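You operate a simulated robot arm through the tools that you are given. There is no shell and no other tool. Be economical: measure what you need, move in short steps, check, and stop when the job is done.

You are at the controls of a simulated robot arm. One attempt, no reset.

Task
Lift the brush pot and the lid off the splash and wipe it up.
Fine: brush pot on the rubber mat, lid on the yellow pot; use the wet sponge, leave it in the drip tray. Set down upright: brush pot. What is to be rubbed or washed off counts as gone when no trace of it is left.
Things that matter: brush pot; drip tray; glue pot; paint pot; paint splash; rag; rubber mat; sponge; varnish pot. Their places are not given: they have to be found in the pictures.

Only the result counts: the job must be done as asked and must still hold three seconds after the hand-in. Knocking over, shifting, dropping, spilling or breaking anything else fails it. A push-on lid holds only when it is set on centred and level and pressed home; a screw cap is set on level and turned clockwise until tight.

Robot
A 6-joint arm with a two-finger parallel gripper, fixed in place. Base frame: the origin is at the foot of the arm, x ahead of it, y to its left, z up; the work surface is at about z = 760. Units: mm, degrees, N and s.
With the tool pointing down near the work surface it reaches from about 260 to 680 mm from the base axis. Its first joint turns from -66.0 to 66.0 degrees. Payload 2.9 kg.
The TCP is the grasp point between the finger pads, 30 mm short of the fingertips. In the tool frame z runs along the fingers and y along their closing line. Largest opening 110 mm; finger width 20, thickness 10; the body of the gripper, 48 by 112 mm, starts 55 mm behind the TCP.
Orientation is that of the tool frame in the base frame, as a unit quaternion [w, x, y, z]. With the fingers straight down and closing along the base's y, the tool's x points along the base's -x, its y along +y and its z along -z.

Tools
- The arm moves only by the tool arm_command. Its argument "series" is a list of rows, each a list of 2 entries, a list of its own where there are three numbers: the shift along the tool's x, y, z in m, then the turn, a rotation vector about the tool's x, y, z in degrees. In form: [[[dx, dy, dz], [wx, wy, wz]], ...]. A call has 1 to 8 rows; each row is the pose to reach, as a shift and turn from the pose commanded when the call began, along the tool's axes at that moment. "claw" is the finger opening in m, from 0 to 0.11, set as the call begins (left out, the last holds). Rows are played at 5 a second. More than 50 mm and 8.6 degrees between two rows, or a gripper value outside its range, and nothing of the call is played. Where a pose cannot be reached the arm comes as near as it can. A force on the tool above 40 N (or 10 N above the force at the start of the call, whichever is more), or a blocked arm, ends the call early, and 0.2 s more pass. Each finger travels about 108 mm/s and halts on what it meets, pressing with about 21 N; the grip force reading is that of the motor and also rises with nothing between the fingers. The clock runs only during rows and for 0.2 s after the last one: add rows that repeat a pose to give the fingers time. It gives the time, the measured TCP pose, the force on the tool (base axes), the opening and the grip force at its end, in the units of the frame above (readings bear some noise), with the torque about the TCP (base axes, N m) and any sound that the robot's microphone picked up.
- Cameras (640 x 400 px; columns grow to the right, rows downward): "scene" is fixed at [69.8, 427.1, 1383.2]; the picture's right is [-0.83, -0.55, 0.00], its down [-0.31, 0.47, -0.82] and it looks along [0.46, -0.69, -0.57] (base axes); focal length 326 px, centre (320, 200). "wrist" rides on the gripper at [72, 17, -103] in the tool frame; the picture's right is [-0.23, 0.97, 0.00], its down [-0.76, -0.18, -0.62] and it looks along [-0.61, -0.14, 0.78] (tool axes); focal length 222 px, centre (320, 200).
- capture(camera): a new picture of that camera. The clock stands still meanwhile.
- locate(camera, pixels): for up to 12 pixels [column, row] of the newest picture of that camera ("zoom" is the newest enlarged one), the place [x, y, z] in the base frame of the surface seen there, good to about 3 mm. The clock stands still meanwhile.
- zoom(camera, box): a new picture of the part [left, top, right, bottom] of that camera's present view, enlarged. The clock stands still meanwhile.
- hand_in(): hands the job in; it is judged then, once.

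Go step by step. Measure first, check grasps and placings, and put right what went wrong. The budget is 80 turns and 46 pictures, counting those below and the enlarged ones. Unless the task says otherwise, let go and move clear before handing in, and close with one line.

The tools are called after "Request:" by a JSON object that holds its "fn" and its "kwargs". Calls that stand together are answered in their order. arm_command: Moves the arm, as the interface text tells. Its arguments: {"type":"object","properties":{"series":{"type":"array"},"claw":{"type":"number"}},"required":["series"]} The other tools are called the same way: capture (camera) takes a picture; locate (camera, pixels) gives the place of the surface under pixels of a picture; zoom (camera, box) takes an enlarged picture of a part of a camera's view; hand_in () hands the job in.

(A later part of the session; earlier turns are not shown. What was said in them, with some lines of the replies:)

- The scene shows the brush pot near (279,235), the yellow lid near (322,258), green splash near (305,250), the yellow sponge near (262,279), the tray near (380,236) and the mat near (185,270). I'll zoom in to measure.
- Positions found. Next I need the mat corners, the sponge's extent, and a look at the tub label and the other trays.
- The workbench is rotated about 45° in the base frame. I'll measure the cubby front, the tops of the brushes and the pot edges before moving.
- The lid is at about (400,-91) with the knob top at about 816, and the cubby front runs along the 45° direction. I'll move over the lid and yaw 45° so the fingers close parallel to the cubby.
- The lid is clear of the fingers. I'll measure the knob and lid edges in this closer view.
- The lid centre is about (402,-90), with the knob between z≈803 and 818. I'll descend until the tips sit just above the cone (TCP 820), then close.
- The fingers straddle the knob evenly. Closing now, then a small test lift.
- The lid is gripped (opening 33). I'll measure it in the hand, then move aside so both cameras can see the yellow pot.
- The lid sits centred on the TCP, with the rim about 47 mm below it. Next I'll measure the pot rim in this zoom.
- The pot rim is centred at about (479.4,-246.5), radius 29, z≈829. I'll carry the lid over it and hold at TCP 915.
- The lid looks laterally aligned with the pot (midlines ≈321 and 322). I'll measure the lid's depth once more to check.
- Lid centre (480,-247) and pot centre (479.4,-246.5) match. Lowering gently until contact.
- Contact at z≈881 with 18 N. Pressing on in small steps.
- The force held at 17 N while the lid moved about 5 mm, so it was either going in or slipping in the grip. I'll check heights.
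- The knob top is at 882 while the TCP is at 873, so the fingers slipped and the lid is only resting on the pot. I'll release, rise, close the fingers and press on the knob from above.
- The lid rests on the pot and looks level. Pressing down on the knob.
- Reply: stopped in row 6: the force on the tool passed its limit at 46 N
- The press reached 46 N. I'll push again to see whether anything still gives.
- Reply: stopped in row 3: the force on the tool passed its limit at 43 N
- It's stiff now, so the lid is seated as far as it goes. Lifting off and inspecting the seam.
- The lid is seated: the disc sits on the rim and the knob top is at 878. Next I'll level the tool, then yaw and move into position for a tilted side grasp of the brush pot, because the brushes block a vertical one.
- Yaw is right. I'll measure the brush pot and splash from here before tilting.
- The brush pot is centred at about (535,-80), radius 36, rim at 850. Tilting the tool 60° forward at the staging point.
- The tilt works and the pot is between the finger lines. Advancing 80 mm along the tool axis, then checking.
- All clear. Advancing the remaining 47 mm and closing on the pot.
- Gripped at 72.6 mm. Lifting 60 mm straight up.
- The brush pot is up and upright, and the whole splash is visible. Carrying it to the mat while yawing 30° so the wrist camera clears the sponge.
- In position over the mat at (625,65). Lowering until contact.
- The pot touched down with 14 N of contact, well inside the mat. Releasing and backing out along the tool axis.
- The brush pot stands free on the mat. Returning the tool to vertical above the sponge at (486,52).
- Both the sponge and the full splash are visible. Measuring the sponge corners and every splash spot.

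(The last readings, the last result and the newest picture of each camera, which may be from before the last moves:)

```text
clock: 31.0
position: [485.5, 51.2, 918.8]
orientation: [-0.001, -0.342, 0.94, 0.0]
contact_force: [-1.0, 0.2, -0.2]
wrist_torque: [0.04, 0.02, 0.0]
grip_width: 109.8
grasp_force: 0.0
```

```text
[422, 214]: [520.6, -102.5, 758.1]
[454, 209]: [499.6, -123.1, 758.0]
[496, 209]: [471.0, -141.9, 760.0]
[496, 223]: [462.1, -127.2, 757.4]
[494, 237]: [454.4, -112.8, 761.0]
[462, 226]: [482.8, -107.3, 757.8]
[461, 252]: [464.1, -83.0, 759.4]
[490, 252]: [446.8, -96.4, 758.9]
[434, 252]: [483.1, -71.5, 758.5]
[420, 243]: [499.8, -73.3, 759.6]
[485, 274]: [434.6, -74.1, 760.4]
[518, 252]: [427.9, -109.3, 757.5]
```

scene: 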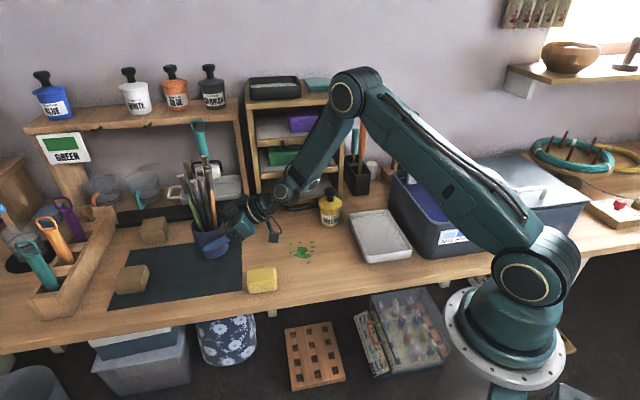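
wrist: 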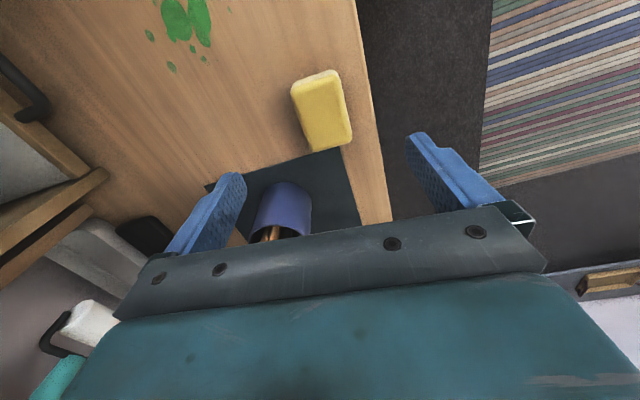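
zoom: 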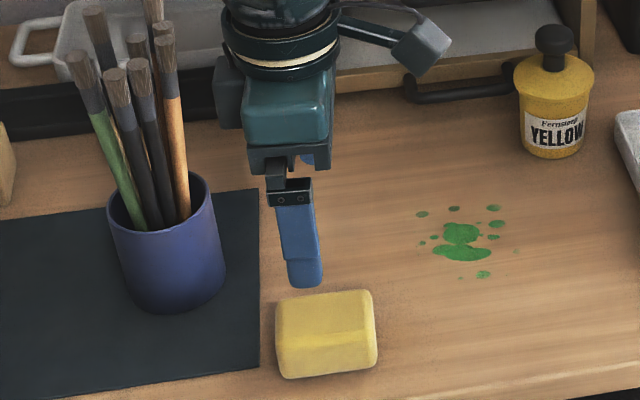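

The sponge is centred at about (484,52), long axis about 43°, top at 799. The splash spans roughly x 425–523 and y −145…−68. Descending to grip the sponge's upper part.

Request:
{"fn": "arm_command", "kwargs": {"series": [[[0, 0.0024, 0.03], [0, 0, -3]], [[0, 0.0024, 0.06], [0, 0, -3]], [[0, 0.0024, 0.09], [0, 0, -3]], [[0, 0.0024, 0.113], [0, 0, -3]], [[0, 0.0024, 0.113], [0, 0, -3]]]}}

Request:
{"fn": "arm_command", "kwargs": {"series": [[[0, 0, 0], [0, 0, 0]], [[0, 0, 0], [0, 0, 0]], [[0, 0, 0], [0, 0, 0]], [[0, 0, 0], [0, 0, 0]]], "claw": 0.0}}

Request:
{"fn": "capture", "kwargs": {"camera": "wrist"}}

```text
clock: 32.2
position: [482.9, 52.5, 805.8]
orientation: [-0.001, -0.366, 0.93, 0.0]
contact_force: [0.8, -0.6, 0.2]
wrist_torque: [0.02, 0.01, -0.02]
grip_width: 110.0
grasp_force: 0.0
```

```text
clock: 33.2
position: [484.3, 51.8, 805.0]
orientation: [0.0, -0.367, 0.93, 0.0]
contact_force: [0.7, 0.2, -0.4]
wrist_torque: [0.0, 0.02, 0.0]
grip_width: 48.6
grasp_force: 20.9
```

```text
12 pictures are left
```

wrist: 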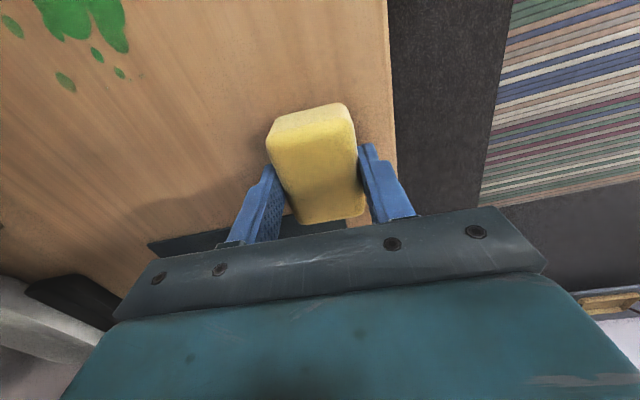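

The sponge is held (48.6 mm). Lifting it and carrying it to the near-right side of the splash, then lowering onto the table.

Request:
{"fn": "arm_command", "kwargs": {"series": [[[0, 0, -0.03], [0, 0, 0]], [[0.022, -0.0094, -0.03], [0, 0, 0]], [[0.044, -0.0188, -0.03], [0, 0, 0]], [[0.066, -0.0282, -0.03], [0, 0, 0]], [[0.0877, -0.0376, -0.03], [0, 0, 0]], [[0.0877, -0.0376, -0.01], [0, 0, 0]], [[0.0877, -0.0376, 0.0], [0, 0, 0]], [[0.0877, -0.0376, 0.002], [0, 0, 0]]]}}

```text
clock: 35.0
position: [448.0, -35.5, 805.2]
orientation: [0.001, -0.366, 0.93, 0.0]
contact_force: [-7.4, 1.9, 22.2]
wrist_torque: [0.02, 0.33, 0.02]
grip_width: 48.9
grasp_force: 20.6
```

Contact at 22 N. I'll ease off 1 mm and make the first stroke across.

Request:
{"fn": "arm_command", "kwargs": {"series": [[[0, -0.02, -0.001], [0, 0, 0]], [[0, -0.04, -0.001], [0, 0, 0]], [[0, -0.06, -0.001], [0, 0, 0]], [[0, -0.08, -0.001], [0, 0, 0]], [[0, -0.1, -0.001], [0, 0, 0]], [[0, -0.12, -0.001], [0, 0, 0]], [[0.025, -0.12, -0.001], [0, 0, 0]]]}}

Request:
{"fn": "arm_command", "kwargs": {"series": [[[0, 0.02, 0], [0, 0, 0]], [[0, 0.04, 0], [0, 0, 0]], [[0, 0.06, 0], [0, 0, 0]], [[0, 0.08, 0], [0, 0, 0]], [[0, 0.1, 0], [0, 0, 0]], [[0, 0.12, 0], [0, 0, 0]], [[0.025, 0.12, 0], [0, 0, 0]]]}}

Request:
{"fn": "capture", "kwargs": {"camera": "wrist"}}

```text
clock: 36.6
position: [511.7, -141.6, 806.3]
orientation: [0.0, -0.367, 0.93, 0.001]
contact_force: [-0.2, 1.0, 0.6]
wrist_torque: [-0.01, 0.03, -0.03]
grip_width: 48.7
grasp_force: 21.6
```

```text
clock: 38.2
position: [409.1, -69.7, 804.6]
orientation: [0.002, -0.368, 0.93, 0.0]
contact_force: [2.8, 3.0, 8.7]
wrist_torque: [0.03, 0.03, -0.06]
grip_width: 48.9
grasp_force: 20.7
```

```text
11 pictures are left
```

wrist: 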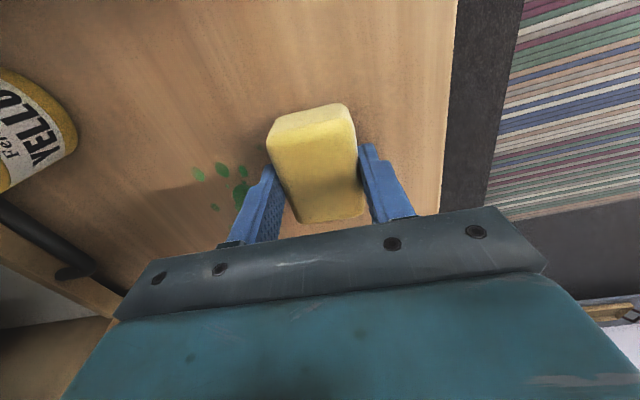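

Much of the splash is gone, but contact was lost at the far end (0.6 N). Continuing with a little more downward feed toward the far side.

Request:
{"fn": "arm_command", "kwargs": {"series": [[[0, -0.02, 0.0005], [0, 0, 0]], [[0, -0.04, 0.001], [0, 0, 0]], [[0, -0.06, 0.0015], [0, 0, 0]], [[0, -0.08, 0.002], [0, 0, 0]], [[0, -0.1, 0.0022], [0, 0, 0]], [[0, -0.125, 0.0024], [0, 0, 0]], [[-0.02, -0.125, 0.0024], [0, 0, 0]]]}}

Request:
{"fn": "arm_command", "kwargs": {"series": [[[0, 0.02, -0.0004], [0, 0, 0]], [[0, 0.04, -0.0006], [0, 0, 0]], [[0, 0.06, -0.001], [0, 0, 0]], [[0, 0.08, -0.0014], [0, 0, 0]], [[0, 0.1, -0.0018], [0, 0, 0]], [[0, 0.125, -0.002], [0, 0, 0]], [[-0.025, 0.125, -0.002], [0, 0, 0]]]}}

Request:
{"fn": "arm_command", "kwargs": {"series": [[[0, -0.02, 0.0005], [0, 0, 0]], [[0, -0.04, 0.001], [0, 0, 0]], [[0, -0.06, 0.0015], [0, 0, 0]], [[0, -0.08, 0.002], [0, 0, 0]], [[0, -0.1, 0.0022], [0, 0, 0]], [[0, -0.125, 0.0024], [0, 0, 0]], [[0.03, -0.125, 0.0024], [0, 0, 0]]]}}

Request:
{"fn": "zoom", "kwargs": {"camera": "scene", "box": [260, 210, 360, 280]}}

```text
clock: 39.3
position: [466.4, -131.4, 804.2]
orientation: [0.001, -0.367, 0.93, -0.001]
contact_force: [0.9, -0.8, 4.4]
wrist_torque: [-0.1, 0.05, 0.0]
grip_width: 48.7
grasp_force: 21.5
stopped in row 5: the force on the tool passed its limit at 41 N (the readings are from after the stop); the commanded pose is now the measured one
```

```text
clock: 40.9
position: [398.4, -21.6, 806.4]
orientation: [0.001, -0.365, 0.931, 0.001]
contact_force: [0.8, -0.5, -1.3]
wrist_torque: [0.03, 0.03, 0.02]
grip_width: 49.0
grasp_force: 20.8
```

```text
clock: 42.5
position: [463.9, -133.6, 805.2]
orientation: [0.002, -0.367, 0.93, 0.0]
contact_force: [2.5, 2.6, 7.5]
wrist_torque: [0.05, 0.04, -0.06]
grip_width: 49.1
grasp_force: 20.9
```

```text
5.71 times, centred on (310, 245) of scene
```

zoom: 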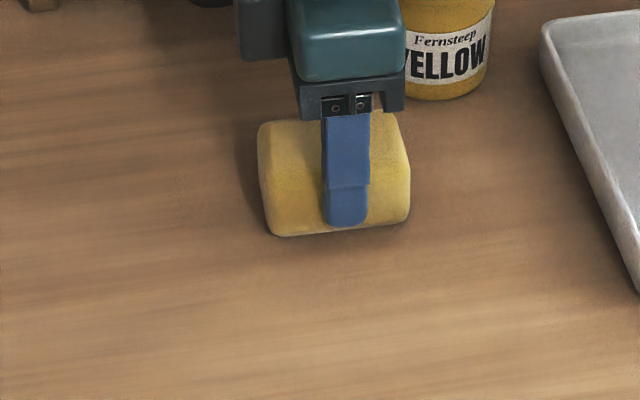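

The visible area looks clean. One more pass over the far-edge spots along the tool's x, then lift to inspect.

Request:
{"fn": "arm_command", "kwargs": {"series": [[[0, -0.006, 0.0005], [0, 0, 0]], [[-0.02, -0.006, 0.0005], [0, 0, 0]], [[-0.04, -0.006, 0.0005], [0, 0, 0]], [[-0.06, -0.006, 0.0005], [0, 0, 0]], [[-0.06, 0.01, 0.0005], [0, 0, 0]], [[-0.03, 0.01, 0.0005], [0, 0, 0]], [[-0.0, 0.01, 0.0005], [0, 0, 0]]]}}

Request:
{"fn": "arm_command", "kwargs": {"series": [[[0, 0, -0.04], [0, 0, 0]], [[0.02, 0, -0.07], [0, 0, 0]], [[0.05, 0, -0.1], [0, 0, 0]], [[0.09, 0, -0.12], [0, 0, 0]], [[0.13, 0, -0.12], [0, 0, 0]]]}}

Request:
{"fn": "zoom", "kwargs": {"camera": "scene", "box": [255, 210, 355, 280]}}

```text
clock: 44.1
position: [455.1, -124.8, 804.2]
orientation: [0.003, -0.367, 0.93, 0.0]
contact_force: [8.7, 7.4, 24.1]
wrist_torque: [0.19, -0.18, -0.11]
grip_width: 48.9
grasp_force: 20.7
```

```text
clock: 45.3
position: [359.0, -216.8, 925.0]
orientation: [0.001, -0.367, 0.93, 0.001]
contact_force: [0.3, -0.6, -0.4]
wrist_torque: [0.02, -0.02, -0.04]
grip_width: 48.8
grasp_force: 21.3
```

```text
5.71 times, centred on (305, 245) of scene
```

zoom: 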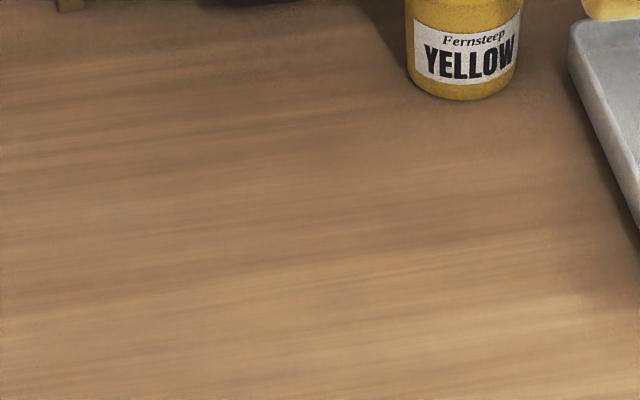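

No green is visible. One tighter look at the former splash area, plus the tray for placing the sponge.

Request:
{"fn": "zoom", "kwargs": {"camera": "scene", "box": [278, 232, 328, 264]}}

Request:
{"fn": "capture", "kwargs": {"camera": "wrist"}}

Request:
{"fn": "capture", "kwargs": {"camera": "scene"}}

Request:
{"fn": "locate", "kwargs": {"camera": "scene", "pixels": [[352, 214], [378, 262], [408, 251], [380, 250], [395, 245], [360, 240], [370, 260], [366, 225]]}}

```text
12.50 times, centred on (303, 248) of scene
```

zoom: 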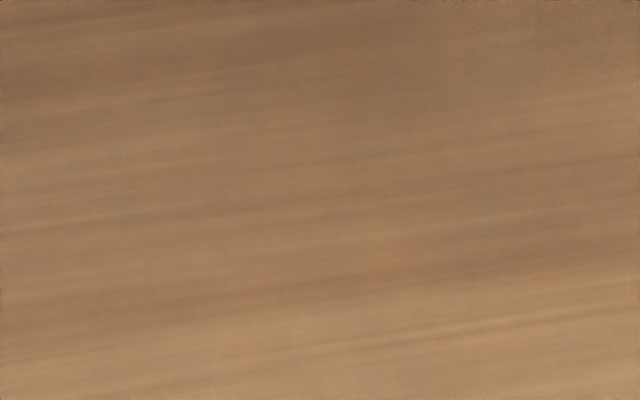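

```text
7 pictures are left
```

wrist: 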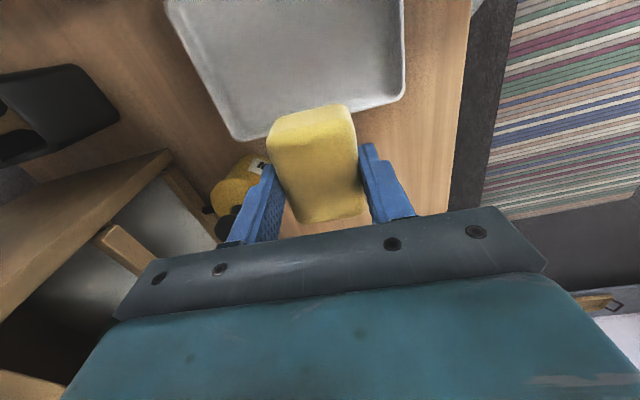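

```text
6 pictures are left
```

scene: 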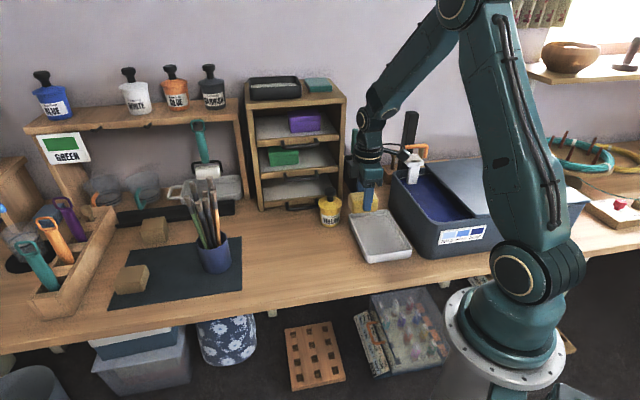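

```text
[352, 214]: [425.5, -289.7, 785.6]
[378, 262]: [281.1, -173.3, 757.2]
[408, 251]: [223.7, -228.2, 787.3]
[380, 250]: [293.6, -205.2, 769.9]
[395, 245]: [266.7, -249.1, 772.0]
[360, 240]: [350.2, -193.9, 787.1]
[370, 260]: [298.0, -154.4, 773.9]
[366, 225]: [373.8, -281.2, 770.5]
```

The splash is gone without a trace. The tray floor is at z≈771, centred near (322,-250). Lowering the sponge into it.

Request:
{"fn": "arm_command", "kwargs": {"series": [[[0.022, 0.0014, 0], [0, 0, 0]], [[0.044, 0.0027, 0], [0, 0, 0]], [[0.044, 0.0027, 0.04], [0, 0, 0]], [[0.044, 0.0027, 0.08], [0, 0, 0]], [[0.044, 0.0027, 0.1], [0, 0, 0]], [[0.044, 0.0027, 0.105], [0, 0, 0]], [[0.044, 0.0027, 0.107], [0, 0, 0]], [[0.044, 0.0027, 0.109], [0, 0, 0]]]}}

Request:
{"fn": "zoom", "kwargs": {"camera": "scene", "box": [320, 180, 440, 280]}}

```text
clock: 47.1
position: [325.8, -242.4, 816.8]
orientation: [0.001, -0.367, 0.93, 0.001]
contact_force: [-4.1, 2.6, 10.3]
wrist_torque: [0.04, 0.07, 0.03]
grip_width: 48.9
grasp_force: 21.1
stopped in row 8: the force on the tool passed its limit at 45 N (the readings are from after the stop); the commanded pose is now the measured one
```

```text
4.00 times, centred on (380, 230) of scene
```

zoom: 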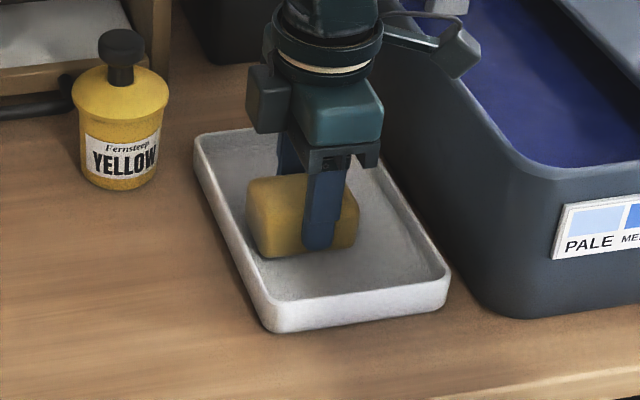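

The sponge is on the tray floor. Releasing with a modest opening and lifting clear.

Request:
{"fn": "arm_command", "kwargs": {"series": [[[0, 0, -0.001], [0, 0, 0]], [[0, 0, -0.001], [0, 0, 0]], [[0, 0, -0.001], [0, 0, 0]], [[0, 0, -0.03], [0, 0, 0]], [[0, 0, -0.07], [0, 0, 0]], [[0, 0, -0.11], [0, 0, 0]], [[0, 0, -0.15], [0, 0, 0]], [[0, 0, -0.19], [0, 0, 0]]], "claw": 0.075}}

Request:
{"fn": "capture", "kwargs": {"camera": "scene"}}

Request:
{"fn": "zoom", "kwargs": {"camera": "scene", "box": [270, 180, 430, 280]}}

```text
clock: 48.9
position: [327.0, -245.5, 1007.9]
orientation: [0.0, -0.367, 0.93, 0.001]
contact_force: [0.0, -0.4, 0.7]
wrist_torque: [0.0, 0.0, -0.02]
grip_width: 75.2
grasp_force: 0.2
```

```text
4 pictures are left
```

scene: 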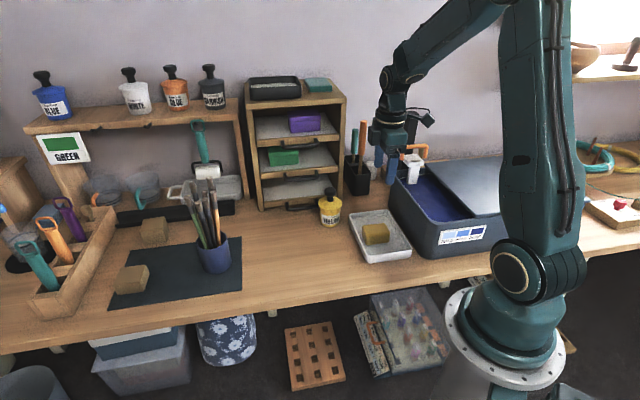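

```text
4.00 times, centred on (350, 230) of scene
```

zoom: 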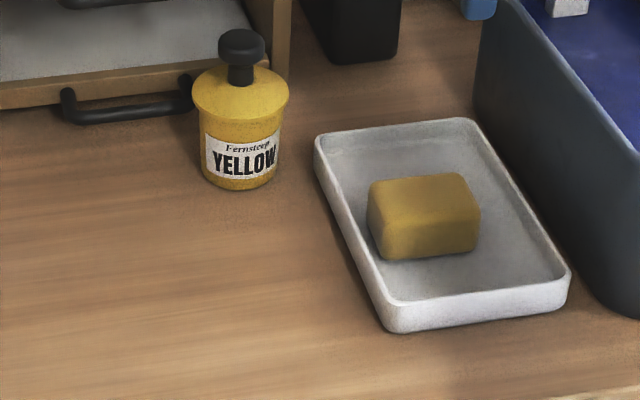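

The sponge lies in the tray, the lid sits level on the yellow pot, the brush pot stands on the mat, and the bench is clean. The gripper is open and clear, so I'm handing in.

Request:
{"fn": "hand_in", "kwargs": {}}

```text
The job is handed in.
```

The job is handed in: the brush pot is upright on the rubber mat, the lid is pressed onto the yellow pot, the splash is wiped with no green visible, and the sponge is in the drip tray; the yellow pot shifted about 2 mm when I pressed the lid home.
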